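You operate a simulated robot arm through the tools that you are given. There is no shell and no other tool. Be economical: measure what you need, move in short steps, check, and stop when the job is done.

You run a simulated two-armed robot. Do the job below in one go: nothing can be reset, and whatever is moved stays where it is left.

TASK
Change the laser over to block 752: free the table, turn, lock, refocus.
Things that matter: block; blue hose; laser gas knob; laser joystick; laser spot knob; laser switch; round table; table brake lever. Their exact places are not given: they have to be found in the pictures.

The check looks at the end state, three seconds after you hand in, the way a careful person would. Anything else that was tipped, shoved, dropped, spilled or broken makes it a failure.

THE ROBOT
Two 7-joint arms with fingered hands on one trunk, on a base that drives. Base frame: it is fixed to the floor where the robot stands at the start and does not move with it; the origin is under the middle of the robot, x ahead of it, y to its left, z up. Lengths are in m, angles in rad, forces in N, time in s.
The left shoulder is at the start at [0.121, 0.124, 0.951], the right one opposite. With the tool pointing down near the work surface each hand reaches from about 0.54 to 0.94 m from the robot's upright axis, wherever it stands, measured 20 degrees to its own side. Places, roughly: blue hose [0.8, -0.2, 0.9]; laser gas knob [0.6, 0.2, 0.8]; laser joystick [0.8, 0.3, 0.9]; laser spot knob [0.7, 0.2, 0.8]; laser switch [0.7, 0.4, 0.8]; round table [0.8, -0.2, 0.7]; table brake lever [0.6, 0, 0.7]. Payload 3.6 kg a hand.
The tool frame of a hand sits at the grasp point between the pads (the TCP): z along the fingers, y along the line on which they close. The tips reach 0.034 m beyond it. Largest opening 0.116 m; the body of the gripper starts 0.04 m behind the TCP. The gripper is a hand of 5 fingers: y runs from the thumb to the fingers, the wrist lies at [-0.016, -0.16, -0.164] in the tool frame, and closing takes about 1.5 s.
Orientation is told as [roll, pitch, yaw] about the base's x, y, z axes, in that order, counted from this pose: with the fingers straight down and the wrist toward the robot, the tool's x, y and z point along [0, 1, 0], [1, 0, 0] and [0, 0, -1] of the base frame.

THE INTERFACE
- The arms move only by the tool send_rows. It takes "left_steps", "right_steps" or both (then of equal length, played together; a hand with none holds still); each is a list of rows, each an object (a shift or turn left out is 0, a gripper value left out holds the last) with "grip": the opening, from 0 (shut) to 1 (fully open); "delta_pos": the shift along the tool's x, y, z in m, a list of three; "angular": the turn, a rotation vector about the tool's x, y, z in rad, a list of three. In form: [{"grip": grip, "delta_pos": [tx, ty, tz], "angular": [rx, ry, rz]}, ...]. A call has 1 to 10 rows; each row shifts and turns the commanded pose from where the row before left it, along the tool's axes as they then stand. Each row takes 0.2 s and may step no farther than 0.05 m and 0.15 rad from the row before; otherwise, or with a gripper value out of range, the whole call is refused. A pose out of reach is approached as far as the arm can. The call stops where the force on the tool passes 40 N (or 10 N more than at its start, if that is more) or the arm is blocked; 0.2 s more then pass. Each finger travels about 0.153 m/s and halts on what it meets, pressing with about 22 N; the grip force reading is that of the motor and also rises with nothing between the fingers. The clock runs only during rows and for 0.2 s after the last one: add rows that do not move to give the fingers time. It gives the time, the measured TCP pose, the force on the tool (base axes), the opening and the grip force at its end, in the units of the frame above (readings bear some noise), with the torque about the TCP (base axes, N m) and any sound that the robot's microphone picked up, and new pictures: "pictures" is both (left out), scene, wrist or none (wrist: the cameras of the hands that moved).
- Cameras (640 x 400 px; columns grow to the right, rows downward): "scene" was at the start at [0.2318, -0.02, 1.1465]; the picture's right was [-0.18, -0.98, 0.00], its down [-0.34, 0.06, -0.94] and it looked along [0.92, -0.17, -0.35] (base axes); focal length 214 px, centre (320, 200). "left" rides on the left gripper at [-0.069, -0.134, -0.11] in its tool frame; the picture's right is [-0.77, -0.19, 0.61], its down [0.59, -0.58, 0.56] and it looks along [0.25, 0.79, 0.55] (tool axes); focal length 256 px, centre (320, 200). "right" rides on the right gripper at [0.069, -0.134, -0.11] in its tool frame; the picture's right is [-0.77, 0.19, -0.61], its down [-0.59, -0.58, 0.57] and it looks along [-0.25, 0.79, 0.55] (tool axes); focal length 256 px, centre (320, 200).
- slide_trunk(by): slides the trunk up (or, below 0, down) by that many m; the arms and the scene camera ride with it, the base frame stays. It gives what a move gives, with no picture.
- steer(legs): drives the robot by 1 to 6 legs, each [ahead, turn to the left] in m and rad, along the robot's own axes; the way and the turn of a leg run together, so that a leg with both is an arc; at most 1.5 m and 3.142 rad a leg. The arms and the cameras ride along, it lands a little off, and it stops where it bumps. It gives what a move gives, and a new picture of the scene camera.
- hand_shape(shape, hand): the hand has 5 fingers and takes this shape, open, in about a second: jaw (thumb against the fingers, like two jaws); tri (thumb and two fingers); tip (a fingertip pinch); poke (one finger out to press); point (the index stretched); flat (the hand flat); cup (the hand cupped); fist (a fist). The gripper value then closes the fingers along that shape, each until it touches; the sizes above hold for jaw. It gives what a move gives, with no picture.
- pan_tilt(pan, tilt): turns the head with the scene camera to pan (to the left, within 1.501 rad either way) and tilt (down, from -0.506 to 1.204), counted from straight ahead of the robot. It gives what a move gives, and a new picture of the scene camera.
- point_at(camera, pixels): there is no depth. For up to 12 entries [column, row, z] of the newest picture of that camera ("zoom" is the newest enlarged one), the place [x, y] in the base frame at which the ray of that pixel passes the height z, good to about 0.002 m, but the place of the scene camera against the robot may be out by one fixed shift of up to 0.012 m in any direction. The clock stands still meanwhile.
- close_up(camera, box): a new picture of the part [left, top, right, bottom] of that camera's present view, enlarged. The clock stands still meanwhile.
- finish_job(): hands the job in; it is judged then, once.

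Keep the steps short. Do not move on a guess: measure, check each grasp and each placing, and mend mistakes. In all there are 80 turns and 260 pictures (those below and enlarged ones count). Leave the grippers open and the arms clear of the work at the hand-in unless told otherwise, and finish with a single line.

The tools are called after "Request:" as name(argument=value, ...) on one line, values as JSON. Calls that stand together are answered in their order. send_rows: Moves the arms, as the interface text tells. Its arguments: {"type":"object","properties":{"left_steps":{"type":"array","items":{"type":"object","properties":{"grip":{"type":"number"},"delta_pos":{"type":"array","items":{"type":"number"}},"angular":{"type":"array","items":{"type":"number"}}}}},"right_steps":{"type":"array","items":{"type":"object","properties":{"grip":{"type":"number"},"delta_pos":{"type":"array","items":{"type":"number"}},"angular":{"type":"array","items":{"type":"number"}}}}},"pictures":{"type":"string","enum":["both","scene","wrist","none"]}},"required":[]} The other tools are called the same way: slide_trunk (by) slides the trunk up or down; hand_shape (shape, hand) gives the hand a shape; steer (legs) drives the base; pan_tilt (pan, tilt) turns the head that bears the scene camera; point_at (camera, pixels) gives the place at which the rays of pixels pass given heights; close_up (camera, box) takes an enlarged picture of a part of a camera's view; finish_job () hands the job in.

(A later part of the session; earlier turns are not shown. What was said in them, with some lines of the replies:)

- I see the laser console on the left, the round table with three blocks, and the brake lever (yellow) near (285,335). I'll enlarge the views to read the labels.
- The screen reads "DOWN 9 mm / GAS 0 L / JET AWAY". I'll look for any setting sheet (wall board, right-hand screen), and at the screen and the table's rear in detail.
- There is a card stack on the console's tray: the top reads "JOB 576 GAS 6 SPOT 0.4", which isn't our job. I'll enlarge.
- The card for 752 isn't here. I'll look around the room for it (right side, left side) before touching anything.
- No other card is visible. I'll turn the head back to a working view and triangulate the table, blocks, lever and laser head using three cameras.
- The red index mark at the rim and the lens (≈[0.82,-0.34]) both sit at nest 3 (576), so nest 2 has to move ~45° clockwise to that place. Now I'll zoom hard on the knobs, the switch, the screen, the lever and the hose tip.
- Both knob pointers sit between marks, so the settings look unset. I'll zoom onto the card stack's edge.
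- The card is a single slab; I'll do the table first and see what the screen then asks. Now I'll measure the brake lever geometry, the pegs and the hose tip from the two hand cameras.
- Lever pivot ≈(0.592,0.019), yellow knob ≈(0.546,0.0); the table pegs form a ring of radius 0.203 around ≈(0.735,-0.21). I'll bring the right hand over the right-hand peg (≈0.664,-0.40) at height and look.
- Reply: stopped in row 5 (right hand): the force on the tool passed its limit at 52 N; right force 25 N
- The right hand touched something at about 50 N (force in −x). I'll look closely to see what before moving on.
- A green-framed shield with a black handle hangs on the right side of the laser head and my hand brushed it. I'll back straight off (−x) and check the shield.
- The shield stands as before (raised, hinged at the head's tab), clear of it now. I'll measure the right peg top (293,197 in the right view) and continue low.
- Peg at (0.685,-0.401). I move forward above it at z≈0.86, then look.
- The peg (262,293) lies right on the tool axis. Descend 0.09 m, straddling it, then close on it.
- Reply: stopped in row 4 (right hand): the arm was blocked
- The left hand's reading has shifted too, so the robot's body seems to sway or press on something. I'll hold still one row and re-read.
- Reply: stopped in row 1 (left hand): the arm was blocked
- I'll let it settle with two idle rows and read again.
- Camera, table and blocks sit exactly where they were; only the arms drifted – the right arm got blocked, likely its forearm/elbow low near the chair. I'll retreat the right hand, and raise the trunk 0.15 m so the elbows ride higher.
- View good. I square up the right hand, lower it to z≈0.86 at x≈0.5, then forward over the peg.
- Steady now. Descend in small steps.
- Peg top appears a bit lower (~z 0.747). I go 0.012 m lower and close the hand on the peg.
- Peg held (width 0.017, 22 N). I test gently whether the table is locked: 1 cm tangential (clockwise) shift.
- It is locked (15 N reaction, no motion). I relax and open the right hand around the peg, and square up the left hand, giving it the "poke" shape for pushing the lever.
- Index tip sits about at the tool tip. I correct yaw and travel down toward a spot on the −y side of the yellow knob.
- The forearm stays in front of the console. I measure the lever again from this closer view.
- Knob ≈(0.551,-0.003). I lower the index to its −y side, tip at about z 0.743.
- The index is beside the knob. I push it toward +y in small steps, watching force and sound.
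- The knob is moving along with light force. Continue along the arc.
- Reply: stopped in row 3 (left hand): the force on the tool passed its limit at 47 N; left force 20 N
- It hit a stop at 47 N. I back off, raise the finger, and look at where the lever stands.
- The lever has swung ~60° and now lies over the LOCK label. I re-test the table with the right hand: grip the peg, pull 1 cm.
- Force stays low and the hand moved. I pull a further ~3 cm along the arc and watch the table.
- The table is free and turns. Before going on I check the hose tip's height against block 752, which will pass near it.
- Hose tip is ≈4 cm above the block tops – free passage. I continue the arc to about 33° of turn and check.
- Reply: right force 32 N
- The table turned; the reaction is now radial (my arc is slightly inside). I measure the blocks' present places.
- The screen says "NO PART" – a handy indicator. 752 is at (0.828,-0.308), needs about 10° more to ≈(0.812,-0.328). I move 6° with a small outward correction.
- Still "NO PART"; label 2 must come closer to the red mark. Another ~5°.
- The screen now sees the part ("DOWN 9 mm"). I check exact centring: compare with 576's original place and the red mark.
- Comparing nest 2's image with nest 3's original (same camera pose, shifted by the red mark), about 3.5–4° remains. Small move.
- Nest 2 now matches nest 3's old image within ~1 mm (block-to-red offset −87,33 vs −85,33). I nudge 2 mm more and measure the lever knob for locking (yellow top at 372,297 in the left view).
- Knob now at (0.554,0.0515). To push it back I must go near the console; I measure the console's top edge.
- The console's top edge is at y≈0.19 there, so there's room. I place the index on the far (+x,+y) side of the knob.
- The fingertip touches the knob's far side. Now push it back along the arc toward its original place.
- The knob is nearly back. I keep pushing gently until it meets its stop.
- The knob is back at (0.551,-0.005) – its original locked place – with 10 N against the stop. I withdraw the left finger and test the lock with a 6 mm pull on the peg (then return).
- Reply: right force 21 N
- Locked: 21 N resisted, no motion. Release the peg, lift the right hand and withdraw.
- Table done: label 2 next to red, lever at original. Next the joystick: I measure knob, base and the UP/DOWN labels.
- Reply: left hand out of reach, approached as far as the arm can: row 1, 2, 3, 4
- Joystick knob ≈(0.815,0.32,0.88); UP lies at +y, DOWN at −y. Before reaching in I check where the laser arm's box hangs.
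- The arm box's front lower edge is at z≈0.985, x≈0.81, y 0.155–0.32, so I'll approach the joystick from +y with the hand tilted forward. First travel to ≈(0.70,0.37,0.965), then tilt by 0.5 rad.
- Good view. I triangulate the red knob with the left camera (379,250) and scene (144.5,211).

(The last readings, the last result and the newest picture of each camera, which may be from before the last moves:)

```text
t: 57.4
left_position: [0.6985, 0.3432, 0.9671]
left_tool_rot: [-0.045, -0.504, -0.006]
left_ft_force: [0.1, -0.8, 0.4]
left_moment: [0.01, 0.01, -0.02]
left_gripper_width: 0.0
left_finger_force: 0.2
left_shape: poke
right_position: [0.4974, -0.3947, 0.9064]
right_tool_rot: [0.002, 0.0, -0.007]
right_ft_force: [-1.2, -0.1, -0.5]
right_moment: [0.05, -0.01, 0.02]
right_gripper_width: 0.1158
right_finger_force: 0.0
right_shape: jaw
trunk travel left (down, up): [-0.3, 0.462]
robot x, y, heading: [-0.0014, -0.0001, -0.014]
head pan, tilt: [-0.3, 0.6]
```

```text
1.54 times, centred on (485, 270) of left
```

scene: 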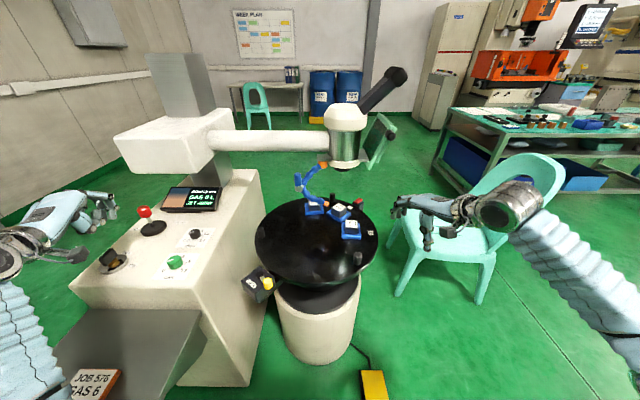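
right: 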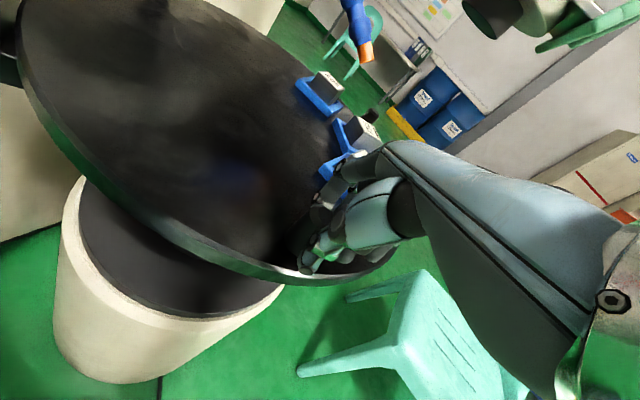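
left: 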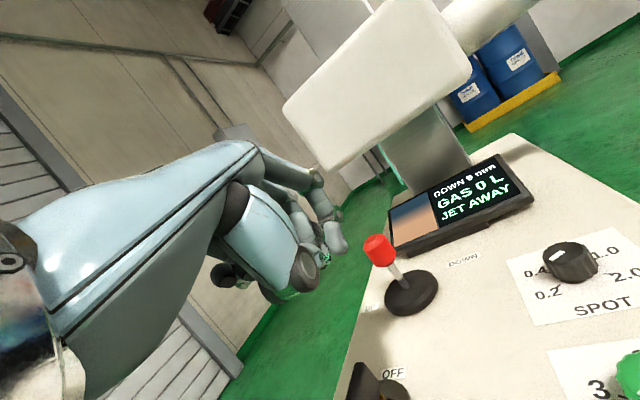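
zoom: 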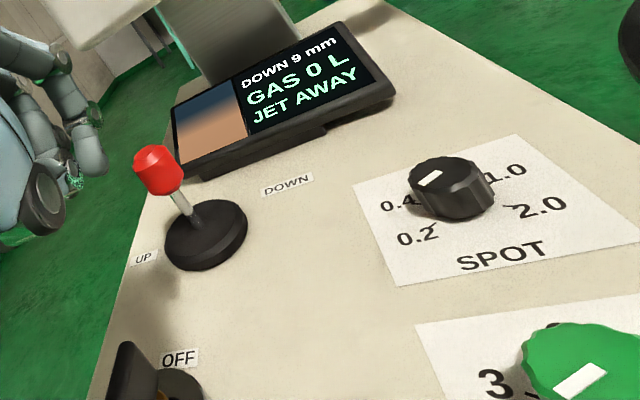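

Knob at (0.814,0.321,0.879). I shift to y≈0.375 and advance the index to the knob's +y side.

Request:
send_rows(left_steps=[{"delta_pos": [0.033, 0, 0]}, {"delta_pos": [0, 0.0194, 0.033]}, {"delta_pos": [0, 0.0194, 0.033]}, {"delta_pos": [0, 0.0194, 0.033]}, {}])

Request:
close_up(camera="scene", box=[90, 160, 190, 260])

Request:
close_up(camera="left", box=[240, 140, 500, 340])

```text
t: 58.6
left_position: [0.7969, 0.3716, 0.9077]
left_tool_rot: [-0.043, -0.5, -0.003]
left_ft_force: [-0.9, 0.3, -0.1]
left_moment: [0.01, 0.01, 0.01]
left_gripper_width: 0.0
left_finger_force: 0.0
left_shape: poke
right_position: [0.4954, -0.3943, 0.9072]
right_tool_rot: [0.002, 0.0, -0.007]
right_ft_force: [-0.7, -0.4, 1.2]
right_moment: [0.03, -0.02, 0.01]
right_gripper_width: 0.1161
right_finger_force: 0.0
right_shape: jaw
trunk travel left (down, up): [-0.3, 0.462]
robot x, y, heading: [-0.002, -0.001, -0.016]
head pan, tilt: [-0.3, 0.6]
```

scene: 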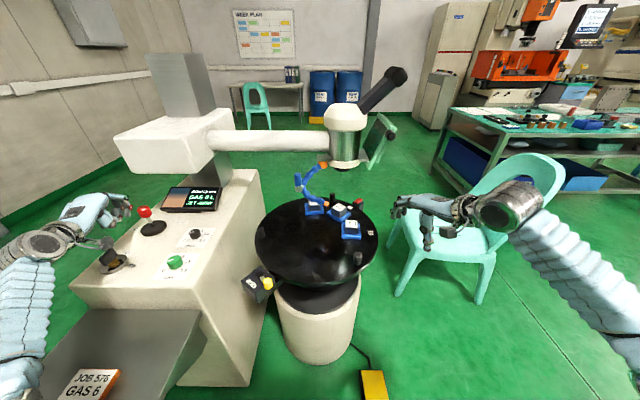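
left: 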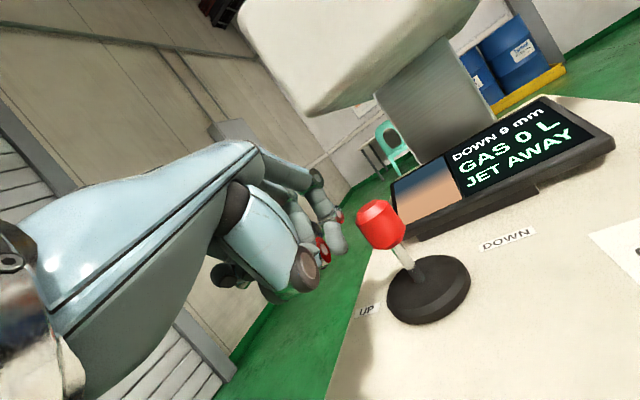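

```text
4.00 times, centred on (140, 210) of scene
```

zoom: 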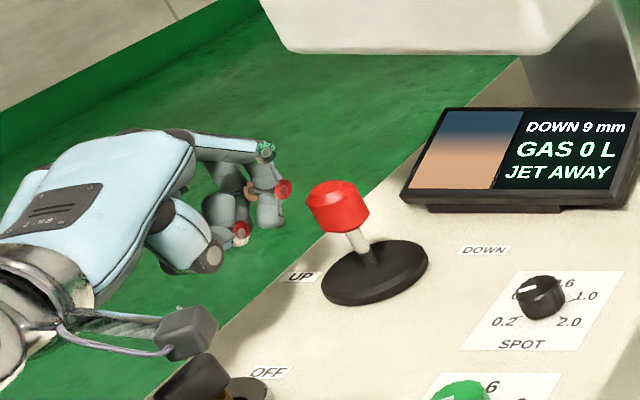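

```text
2.00 times, centred on (370, 240) of left
```

zoom: 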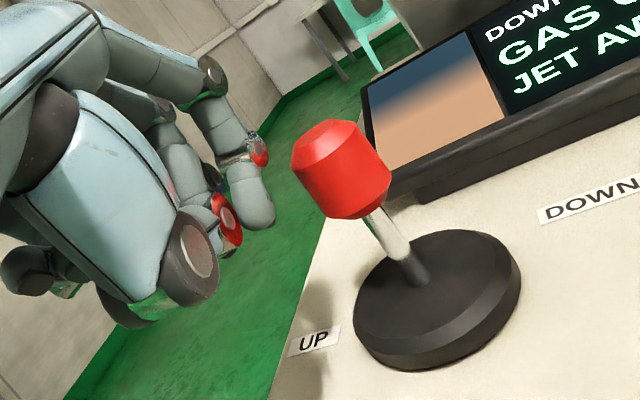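

The index is just left of the knob. Push −y in small amounts and watch the screen.

Request:
send_rows(left_steps=[{"delta_pos": [-0.015, 0, 0]}, {"delta_pos": [-0.012, 0, 0]}], pictures="wrist")

Request:
close_up(camera="scene", box=[90, 160, 230, 260])

```text
t: 59.2
left_position: [0.7971, 0.348, 0.9084]
left_tool_rot: [-0.043, -0.5, -0.004]
left_ft_force: [-6.9, 2.9, 0.9]
left_moment: [0.07, 0.17, -0.09]
left_gripper_width: 0.0
left_finger_force: 0.0
left_shape: poke
right_position: [0.497, -0.3931, 0.9072]
right_tool_rot: [0.002, 0.0, -0.006]
right_ft_force: [0.1, -0.3, 0.1]
right_moment: [0.0, -0.02, -0.02]
right_gripper_width: 0.1159
right_finger_force: 0.0
right_shape: jaw
trunk travel left (down, up): [-0.3, 0.462]
robot x, y, heading: [0.0021, -0.0015, -0.009]
head pan, tilt: [-0.3, 0.6]
```

left: 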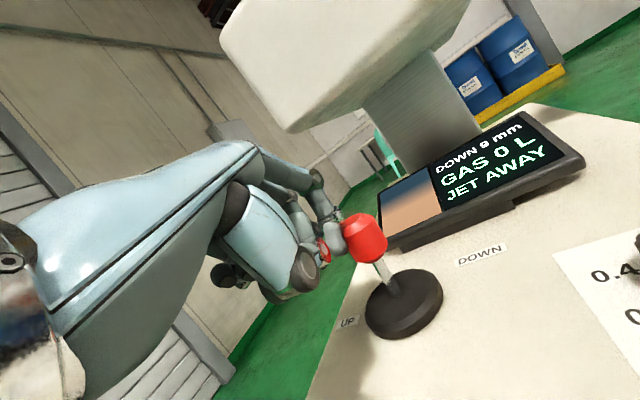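

```text
4.00 times, centred on (160, 210) of scene
```

zoom: 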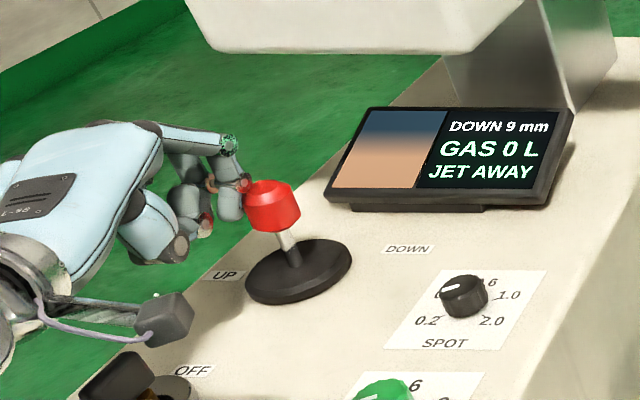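

Contact, but mostly from the −x side. I back off a little, go 12 mm further forward, and push again.

Request:
send_rows(left_steps=[{"delta_pos": [0.01, 0, 0]}, {"delta_pos": [0, 0.0105, 0.0058]}, {"delta_pos": [-0.012, 0, 0]}, {"delta_pos": [-0.01, 0, 0]}], pictures="wrist")

Request:
close_up(camera="scene", box=[90, 160, 230, 260])

```text
t: 60.2
left_position: [0.8105, 0.3321, 0.9096]
left_tool_rot: [-0.043, -0.502, -0.005]
left_ft_force: [-0.4, 3.3, -0.7]
left_moment: [0.09, -0.04, 0.03]
left_gripper_width: 0.0001
left_finger_force: 0.2
left_shape: poke
right_position: [0.4958, -0.3935, 0.9077]
right_tool_rot: [0.002, -0.001, -0.007]
right_ft_force: [-0.5, 0.3, 0.2]
right_moment: [0.0, -0.01, 0.01]
right_gripper_width: 0.1159
right_finger_force: 0.1
right_shape: jaw
trunk travel left (down, up): [-0.3, 0.462]
robot x, y, heading: [0.0, 0.0003, -0.018]
head pan, tilt: [-0.3, 0.6]
```

left: 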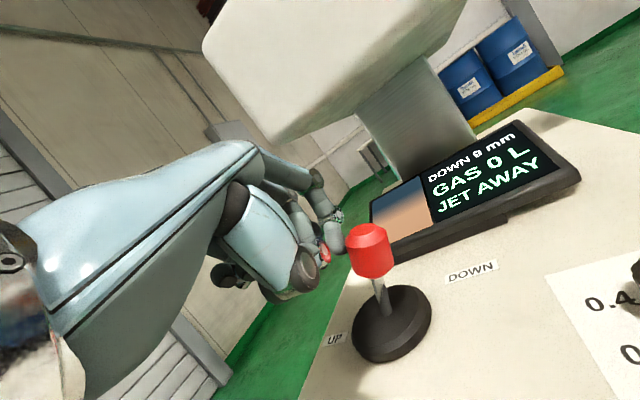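

```text
4.00 times, centred on (160, 210) of scene
```

zoom: 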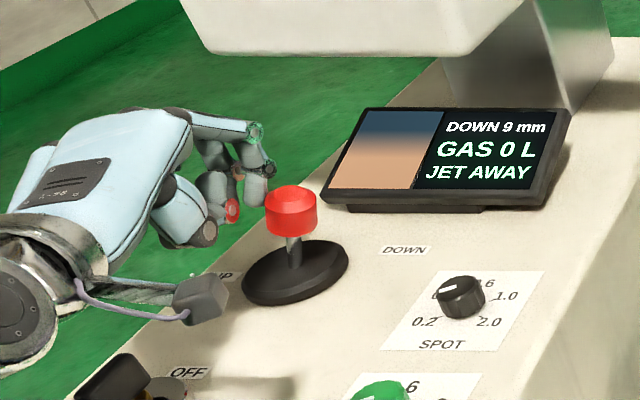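

The stick is tilting toward DOWN; still 9 mm. Push another 8 mm and hold briefly.

Request:
send_rows(left_steps=[{"delta_pos": [-0.008, 0, 0]}, {}], pictures="none")

Request:
close_up(camera="scene", box=[90, 160, 230, 260])

```text
t: 60.8
left_position: [0.8105, 0.3297, 0.9091]
left_tool_rot: [-0.042, -0.502, -0.002]
left_ft_force: [3.0, 19.3, 2.7]
left_moment: [0.6, -0.1, 0.26]
left_gripper_width: 0.0
left_finger_force: 0.1
left_shape: poke
right_position: [0.4968, -0.3927, 0.9081]
right_tool_rot: [0.0, 0.001, -0.008]
right_ft_force: [0.1, 0.1, 0.8]
right_moment: [0.03, -0.02, -0.01]
right_gripper_width: 0.116
right_finger_force: 0.2
right_shape: jaw
trunk travel left (down, up): [-0.3, 0.462]
robot x, y, heading: [0.0026, -0.0016, -0.006]
head pan, tilt: [-0.3, 0.6]
```

```text
4.00 times, centred on (160, 210) of scene
```

zoom: 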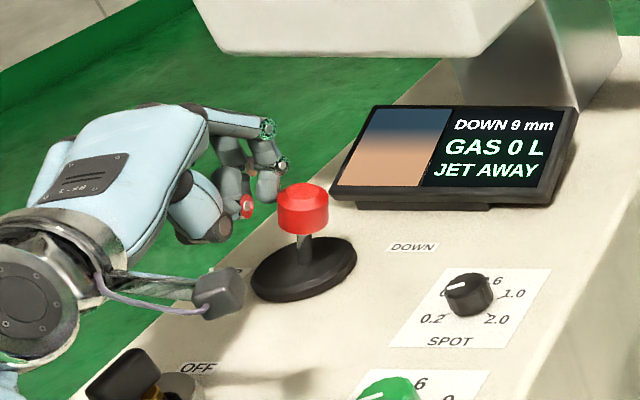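

19 N on the stick now. Zoom on the screen number.

Request:
close_up(camera="scene", box=[160, 180, 230, 220])

Request:
send_rows(left_steps=[{}, {}, {}], pictures="none")

Request:
close_up(camera="scene", box=[160, 180, 230, 220])

```text
9.14 times, centred on (195, 200) of scene
```

zoom: 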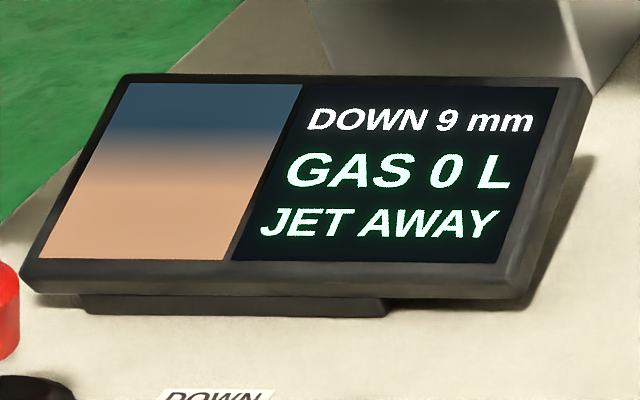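

```text
t: 61.6
left_position: [0.8109, 0.3304, 0.9093]
left_tool_rot: [-0.042, -0.503, -0.002]
left_ft_force: [3.5, 25.6, 5.8]
left_moment: [0.71, -0.18, 0.31]
left_gripper_width: 0.0
left_finger_force: 0.0
left_shape: poke
right_position: [0.4976, -0.3927, 0.9077]
right_tool_rot: [0.0, 0.002, -0.007]
right_ft_force: [0.6, -0.1, -0.5]
right_moment: [0.03, -0.03, -0.02]
right_gripper_width: 0.116
right_finger_force: 0.1
right_shape: jaw
trunk travel left (down, up): [-0.3, 0.462]
robot x, y, heading: [0.0021, 0.0006, 0.005]
head pan, tilt: [-0.3, 0.6]
```

```text
9.14 times, centred on (195, 200) of scene
```

zoom: 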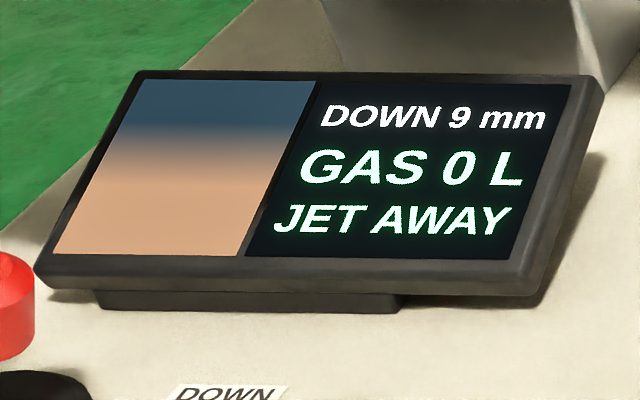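

The stick is fully over (25 N) but the reading stays at 9 mm. I release it and look at the result and the key switch.

Request:
send_rows(left_steps=[{"delta_pos": [0.02, 0, 0]}, {"delta_pos": [0.02, 0, 0]}, {}])

Request:
close_up(camera="scene", box=[80, 170, 230, 290])

Request:
close_up(camera="scene", box=[290, 90, 400, 220])

```text
t: 62.4
left_position: [0.8113, 0.3648, 0.9061]
left_tool_rot: [-0.043, -0.499, -0.008]
left_ft_force: [-0.2, -0.7, 0.0]
left_moment: [0.0, 0.02, 0.0]
left_gripper_width: 0.0003
left_finger_force: 0.0
left_shape: poke
right_position: [0.498, -0.3953, 0.9071]
right_tool_rot: [0.004, 0.0, -0.006]
right_ft_force: [-0.7, -1.0, 1.2]
right_moment: [0.01, -0.02, -0.03]
right_gripper_width: 0.116
right_finger_force: 0.0
right_shape: jaw
trunk travel left (down, up): [-0.3, 0.462]
robot x, y, heading: [-0.002, -0.0026, -0.014]
head pan, tilt: [-0.3, 0.6]
```

scene: 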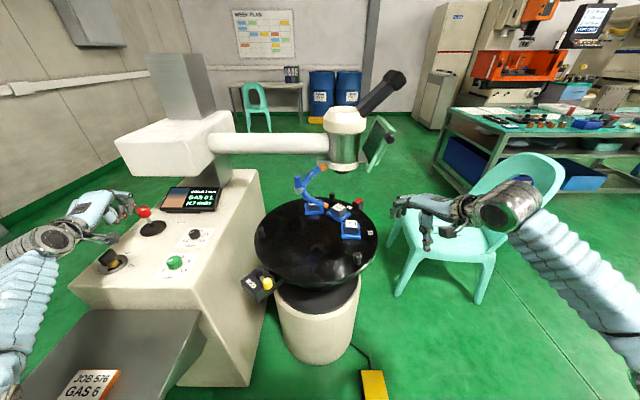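
left: 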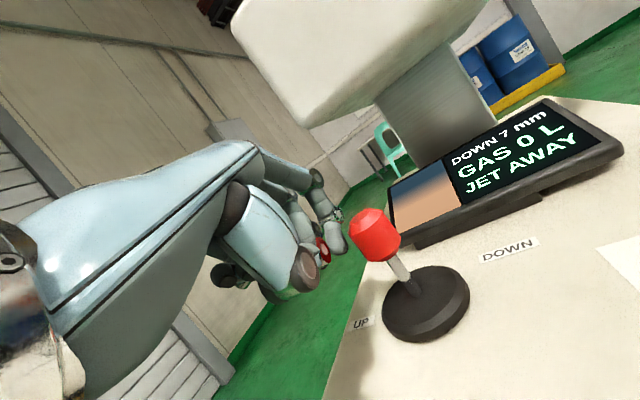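

```text
3.33 times, centred on (155, 230) of scene
```

zoom: 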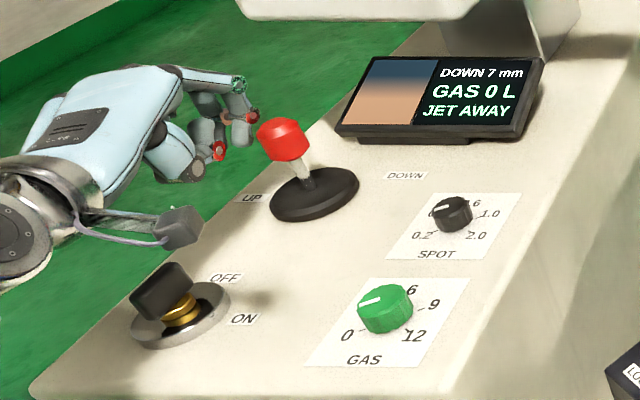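

```text
3.08 times, centred on (345, 155) of scene
```

zoom: 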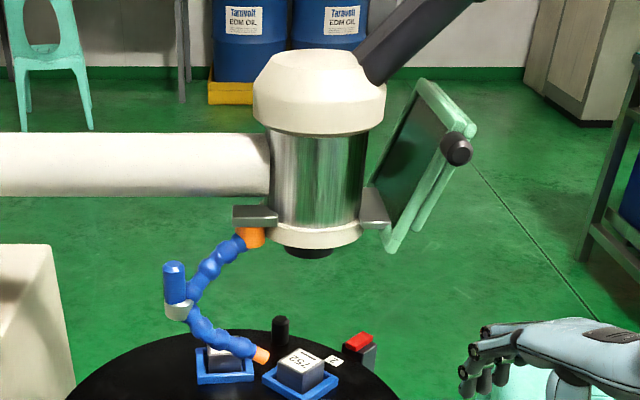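

It did move: "DOWN 7 mm" (after ~1 s at full tilt), with a display lag. The key stays OFF, irrelevant here. I repeat with ~1.2 s at full tilt and release.

Request:
send_rows(left_steps=[{"delta_pos": [-0.02, 0, 0]}, {"delta_pos": [-0.02, 0, 0]}, {}, {}, {}, {}, {}, {"delta_pos": [0.02, 0, 0]}, {"delta_pos": [0.02, 0, 0]}, {}], pictures="none")

Request:
close_up(camera="scene", box=[80, 170, 230, 290])

```text
t: 64.6
left_position: [0.8112, 0.3644, 0.9074]
left_tool_rot: [-0.044, -0.498, -0.008]
left_ft_force: [0.4, -0.1, -0.8]
left_moment: [0.02, 0.0, -0.01]
left_gripper_width: 0.0002
left_finger_force: 0.1
left_shape: poke
right_position: [0.4967, -0.3957, 0.9063]
right_tool_rot: [0.003, 0.0, -0.006]
right_ft_force: [0.5, -0.4, 0.4]
right_moment: [0.0, 0.01, 0.02]
right_gripper_width: 0.1159
right_finger_force: 0.1
right_shape: jaw
trunk travel left (down, up): [-0.3, 0.462]
robot x, y, heading: [0.0009, 0.0028, -0.015]
head pan, tilt: [-0.3, 0.6]
```

```text
3.33 times, centred on (155, 230) of scene
```

zoom: 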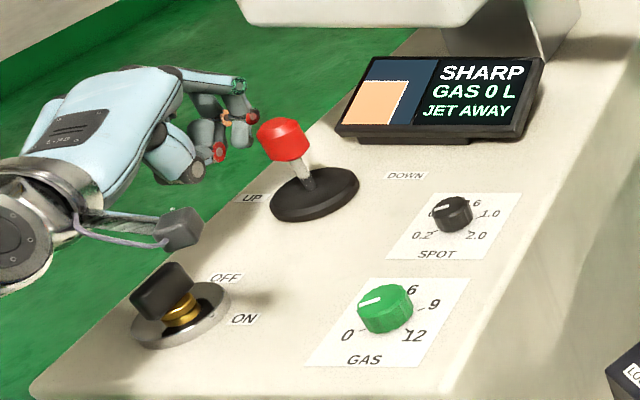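

"SHARP" – focused. I zoom on the screen picture, which may show alignment.

Request:
close_up(camera="scene", box=[155, 178, 225, 222])

Request:
close_up(camera="scene", box=[285, 130, 385, 230])

```text
9.09 times, centred on (190, 200) of scene
```

zoom: 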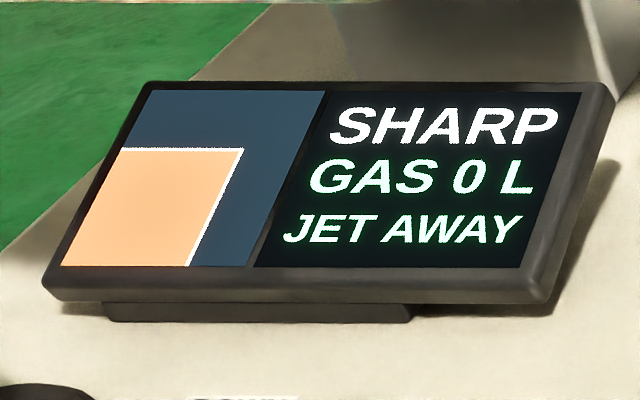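

```text
4.00 times, centred on (335, 180) of scene
```

zoom: 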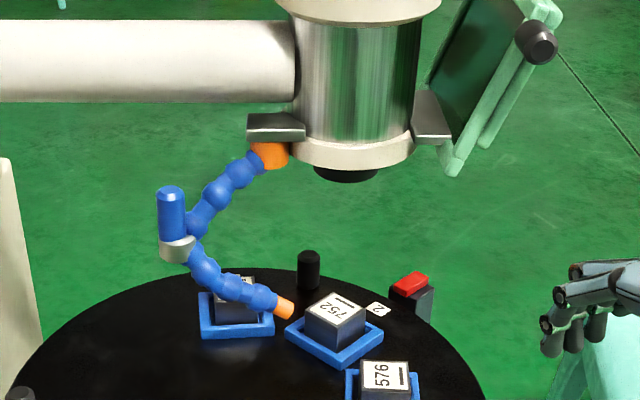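

Focus reached. Gas, spot, jet and switch are not part of the listed steps (and the only card is for another job), so they stay untouched. I withdraw the left hand the way it came.

Request:
send_rows(left_steps=[{"delta_pos": [0.01, 0, 0]}, {"delta_pos": [0, -0.022, -0.035]}, {"delta_pos": [0, -0.022, -0.035]}, {"delta_pos": [0, -0.022, -0.035]}, {"delta_pos": [0, -0.02, -0.035]}, {"angular": [0.125, 0, 0]}, {"angular": [0.125, 0, 0]}, {"angular": [0.125, 0, 0]}, {"angular": [0.125, 0, 0]}, {"delta_pos": [0, 0, -0.04]}], pictures="scene")

Request:
hand_shape(shape="jaw", hand="left")

Request:
pan_tilt(pan=-0.2, tilt=0.7)

Request:
close_up(camera="scene", box=[90, 150, 250, 260])

Request:
close_up(camera="scene", box=[250, 120, 430, 280])

```text
t: 66.8
left_position: [0.6674, 0.3832, 1.027]
left_tool_rot: [-0.036, -0.002, -0.026]
left_ft_force: [0.1, 0.5, 0.6]
left_moment: [-0.01, -0.02, -0.01]
left_gripper_width: 0.0
left_finger_force: 0.1
left_shape: poke
right_position: [0.4957, -0.3956, 0.9065]
right_tool_rot: [0.003, 0.001, -0.009]
right_ft_force: [0.3, -0.8, 0.6]
right_moment: [-0.01, 0.02, -0.01]
right_gripper_width: 0.1162
right_finger_force: 0.0
right_shape: jaw
trunk travel left (down, up): [-0.3, 0.462]
robot x, y, heading: [-0.0023, -0.0008, -0.009]
head pan, tilt: [-0.3, 0.6]
```

scene: 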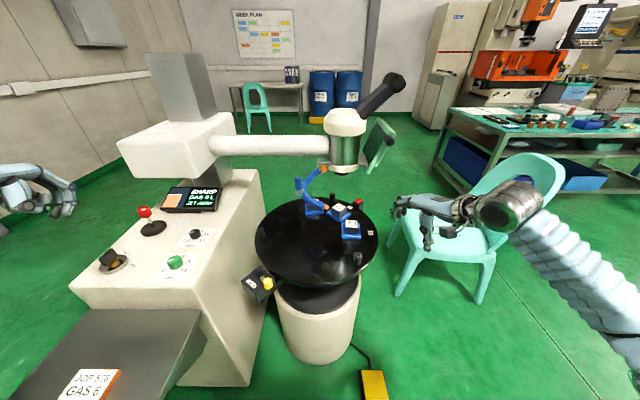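

```text
t: 67.7
left_position: [0.6685, 0.3832, 1.0275]
left_tool_rot: [-0.037, -0.002, -0.025]
left_ft_force: [0.5, 0.4, 0.5]
left_moment: [-0.02, -0.03, 0.01]
left_gripper_width: 0.1159
left_finger_force: 0.1
left_shape: jaw
right_position: [0.4956, -0.3948, 0.9059]
right_tool_rot: [0.001, 0.0, -0.007]
right_ft_force: [-0.5, 0.6, 0.1]
right_moment: [0.0, -0.01, 0.02]
right_gripper_width: 0.1162
right_finger_force: 0.0
right_shape: jaw
trunk travel left (down, up): [-0.3, 0.462]
robot x, y, heading: [0.0011, -0.0001, -0.015]
head pan, tilt: [-0.3, 0.6]
```

```text
t: 68.3
left_position: [0.668, 0.3823, 1.0269]
left_tool_rot: [-0.04, -0.002, -0.027]
left_ft_force: [0.2, 0.1, -0.1]
left_moment: [-0.05, 0.0, 0.0]
left_gripper_width: 0.1158
left_finger_force: 0.0
left_shape: jaw
right_position: [0.4949, -0.3934, 0.9053]
right_tool_rot: [0.002, -0.001, -0.007]
right_ft_force: [-0.2, -0.1, 0.6]
right_moment: [0.0, -0.03, 0.0]
right_gripper_width: 0.1158
right_finger_force: 0.1
right_shape: jaw
trunk travel left (down, up): [-0.3, 0.462]
robot x, y, heading: [-0.0012, 0.001, -0.011]
head pan, tilt: [-0.201, 0.7]
```

scene: 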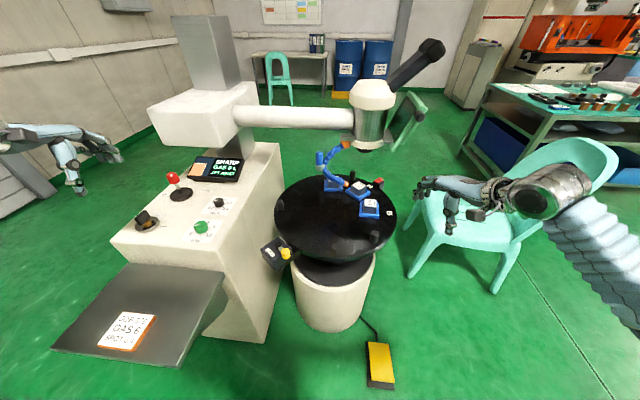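

```text
3.64 times, centred on (170, 205) of scene
```

zoom: 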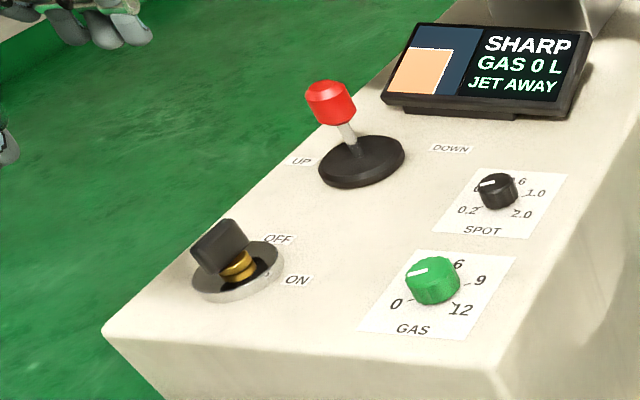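

```text
2.50 times, centred on (340, 200) of scene
```

zoom: 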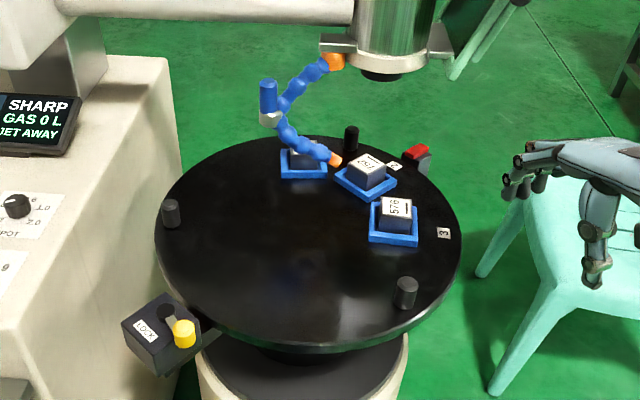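

All good: SHARP, nest 2 at the red mark, lever at lock, stick back to centre. I lift the right hand clear of the chair, then hand in.

Request:
send_rows(right_steps=[{"delta_pos": [0, 0, -0.04]}, {"delta_pos": [0, 0, -0.04]}, {"delta_pos": [0, 0, -0.04]}, {}], pictures="scene")

Request:
close_up(camera="scene", box=[150, 80, 440, 280])

```text
t: 69.3
left_position: [0.668, 0.3834, 1.0281]
left_tool_rot: [-0.035, -0.002, -0.028]
left_ft_force: [-0.2, -0.3, 0.2]
left_moment: [-0.03, 0.0, -0.02]
left_gripper_width: 0.1161
left_finger_force: 0.0
left_shape: jaw
right_position: [0.496, -0.3967, 1.0293]
right_tool_rot: [0.003, -0.002, -0.009]
right_ft_force: [-0.4, -0.1, -0.1]
right_moment: [-0.02, 0.02, 0.01]
right_gripper_width: 0.116
right_finger_force: 0.0
right_shape: jaw
trunk travel left (down, up): [-0.3, 0.462]
robot x, y, heading: [0.0004, 0.0018, -0.01]
head pan, tilt: [-0.201, 0.7]
```

scene: 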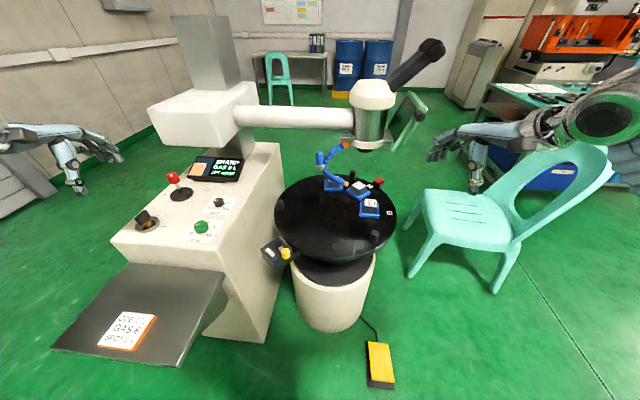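

```text
2.00 times, centred on (295, 180) of scene
```

zoom: 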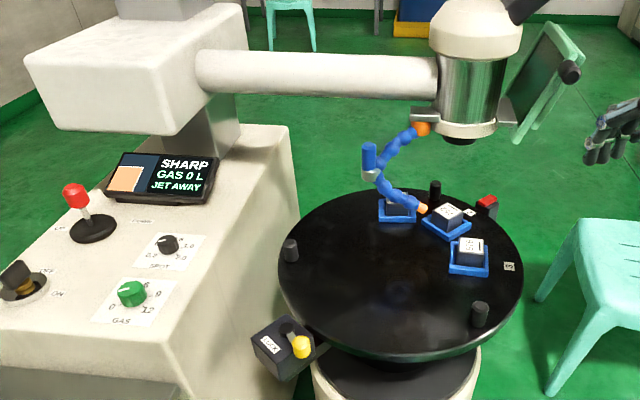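

Everything is in place and both hands are open and clear; handing in.

Request:
finish_job()

```text
The job is handed in.
```

Block 752 is under the laser with the table locked (it held against a 21 N pull) and the screen reading SHARP; gas, spot, jet and switch were left alone since the only card was for job 576, and the right hand bumped the laser's green shield at about 52 N early on, with no visible change to it.
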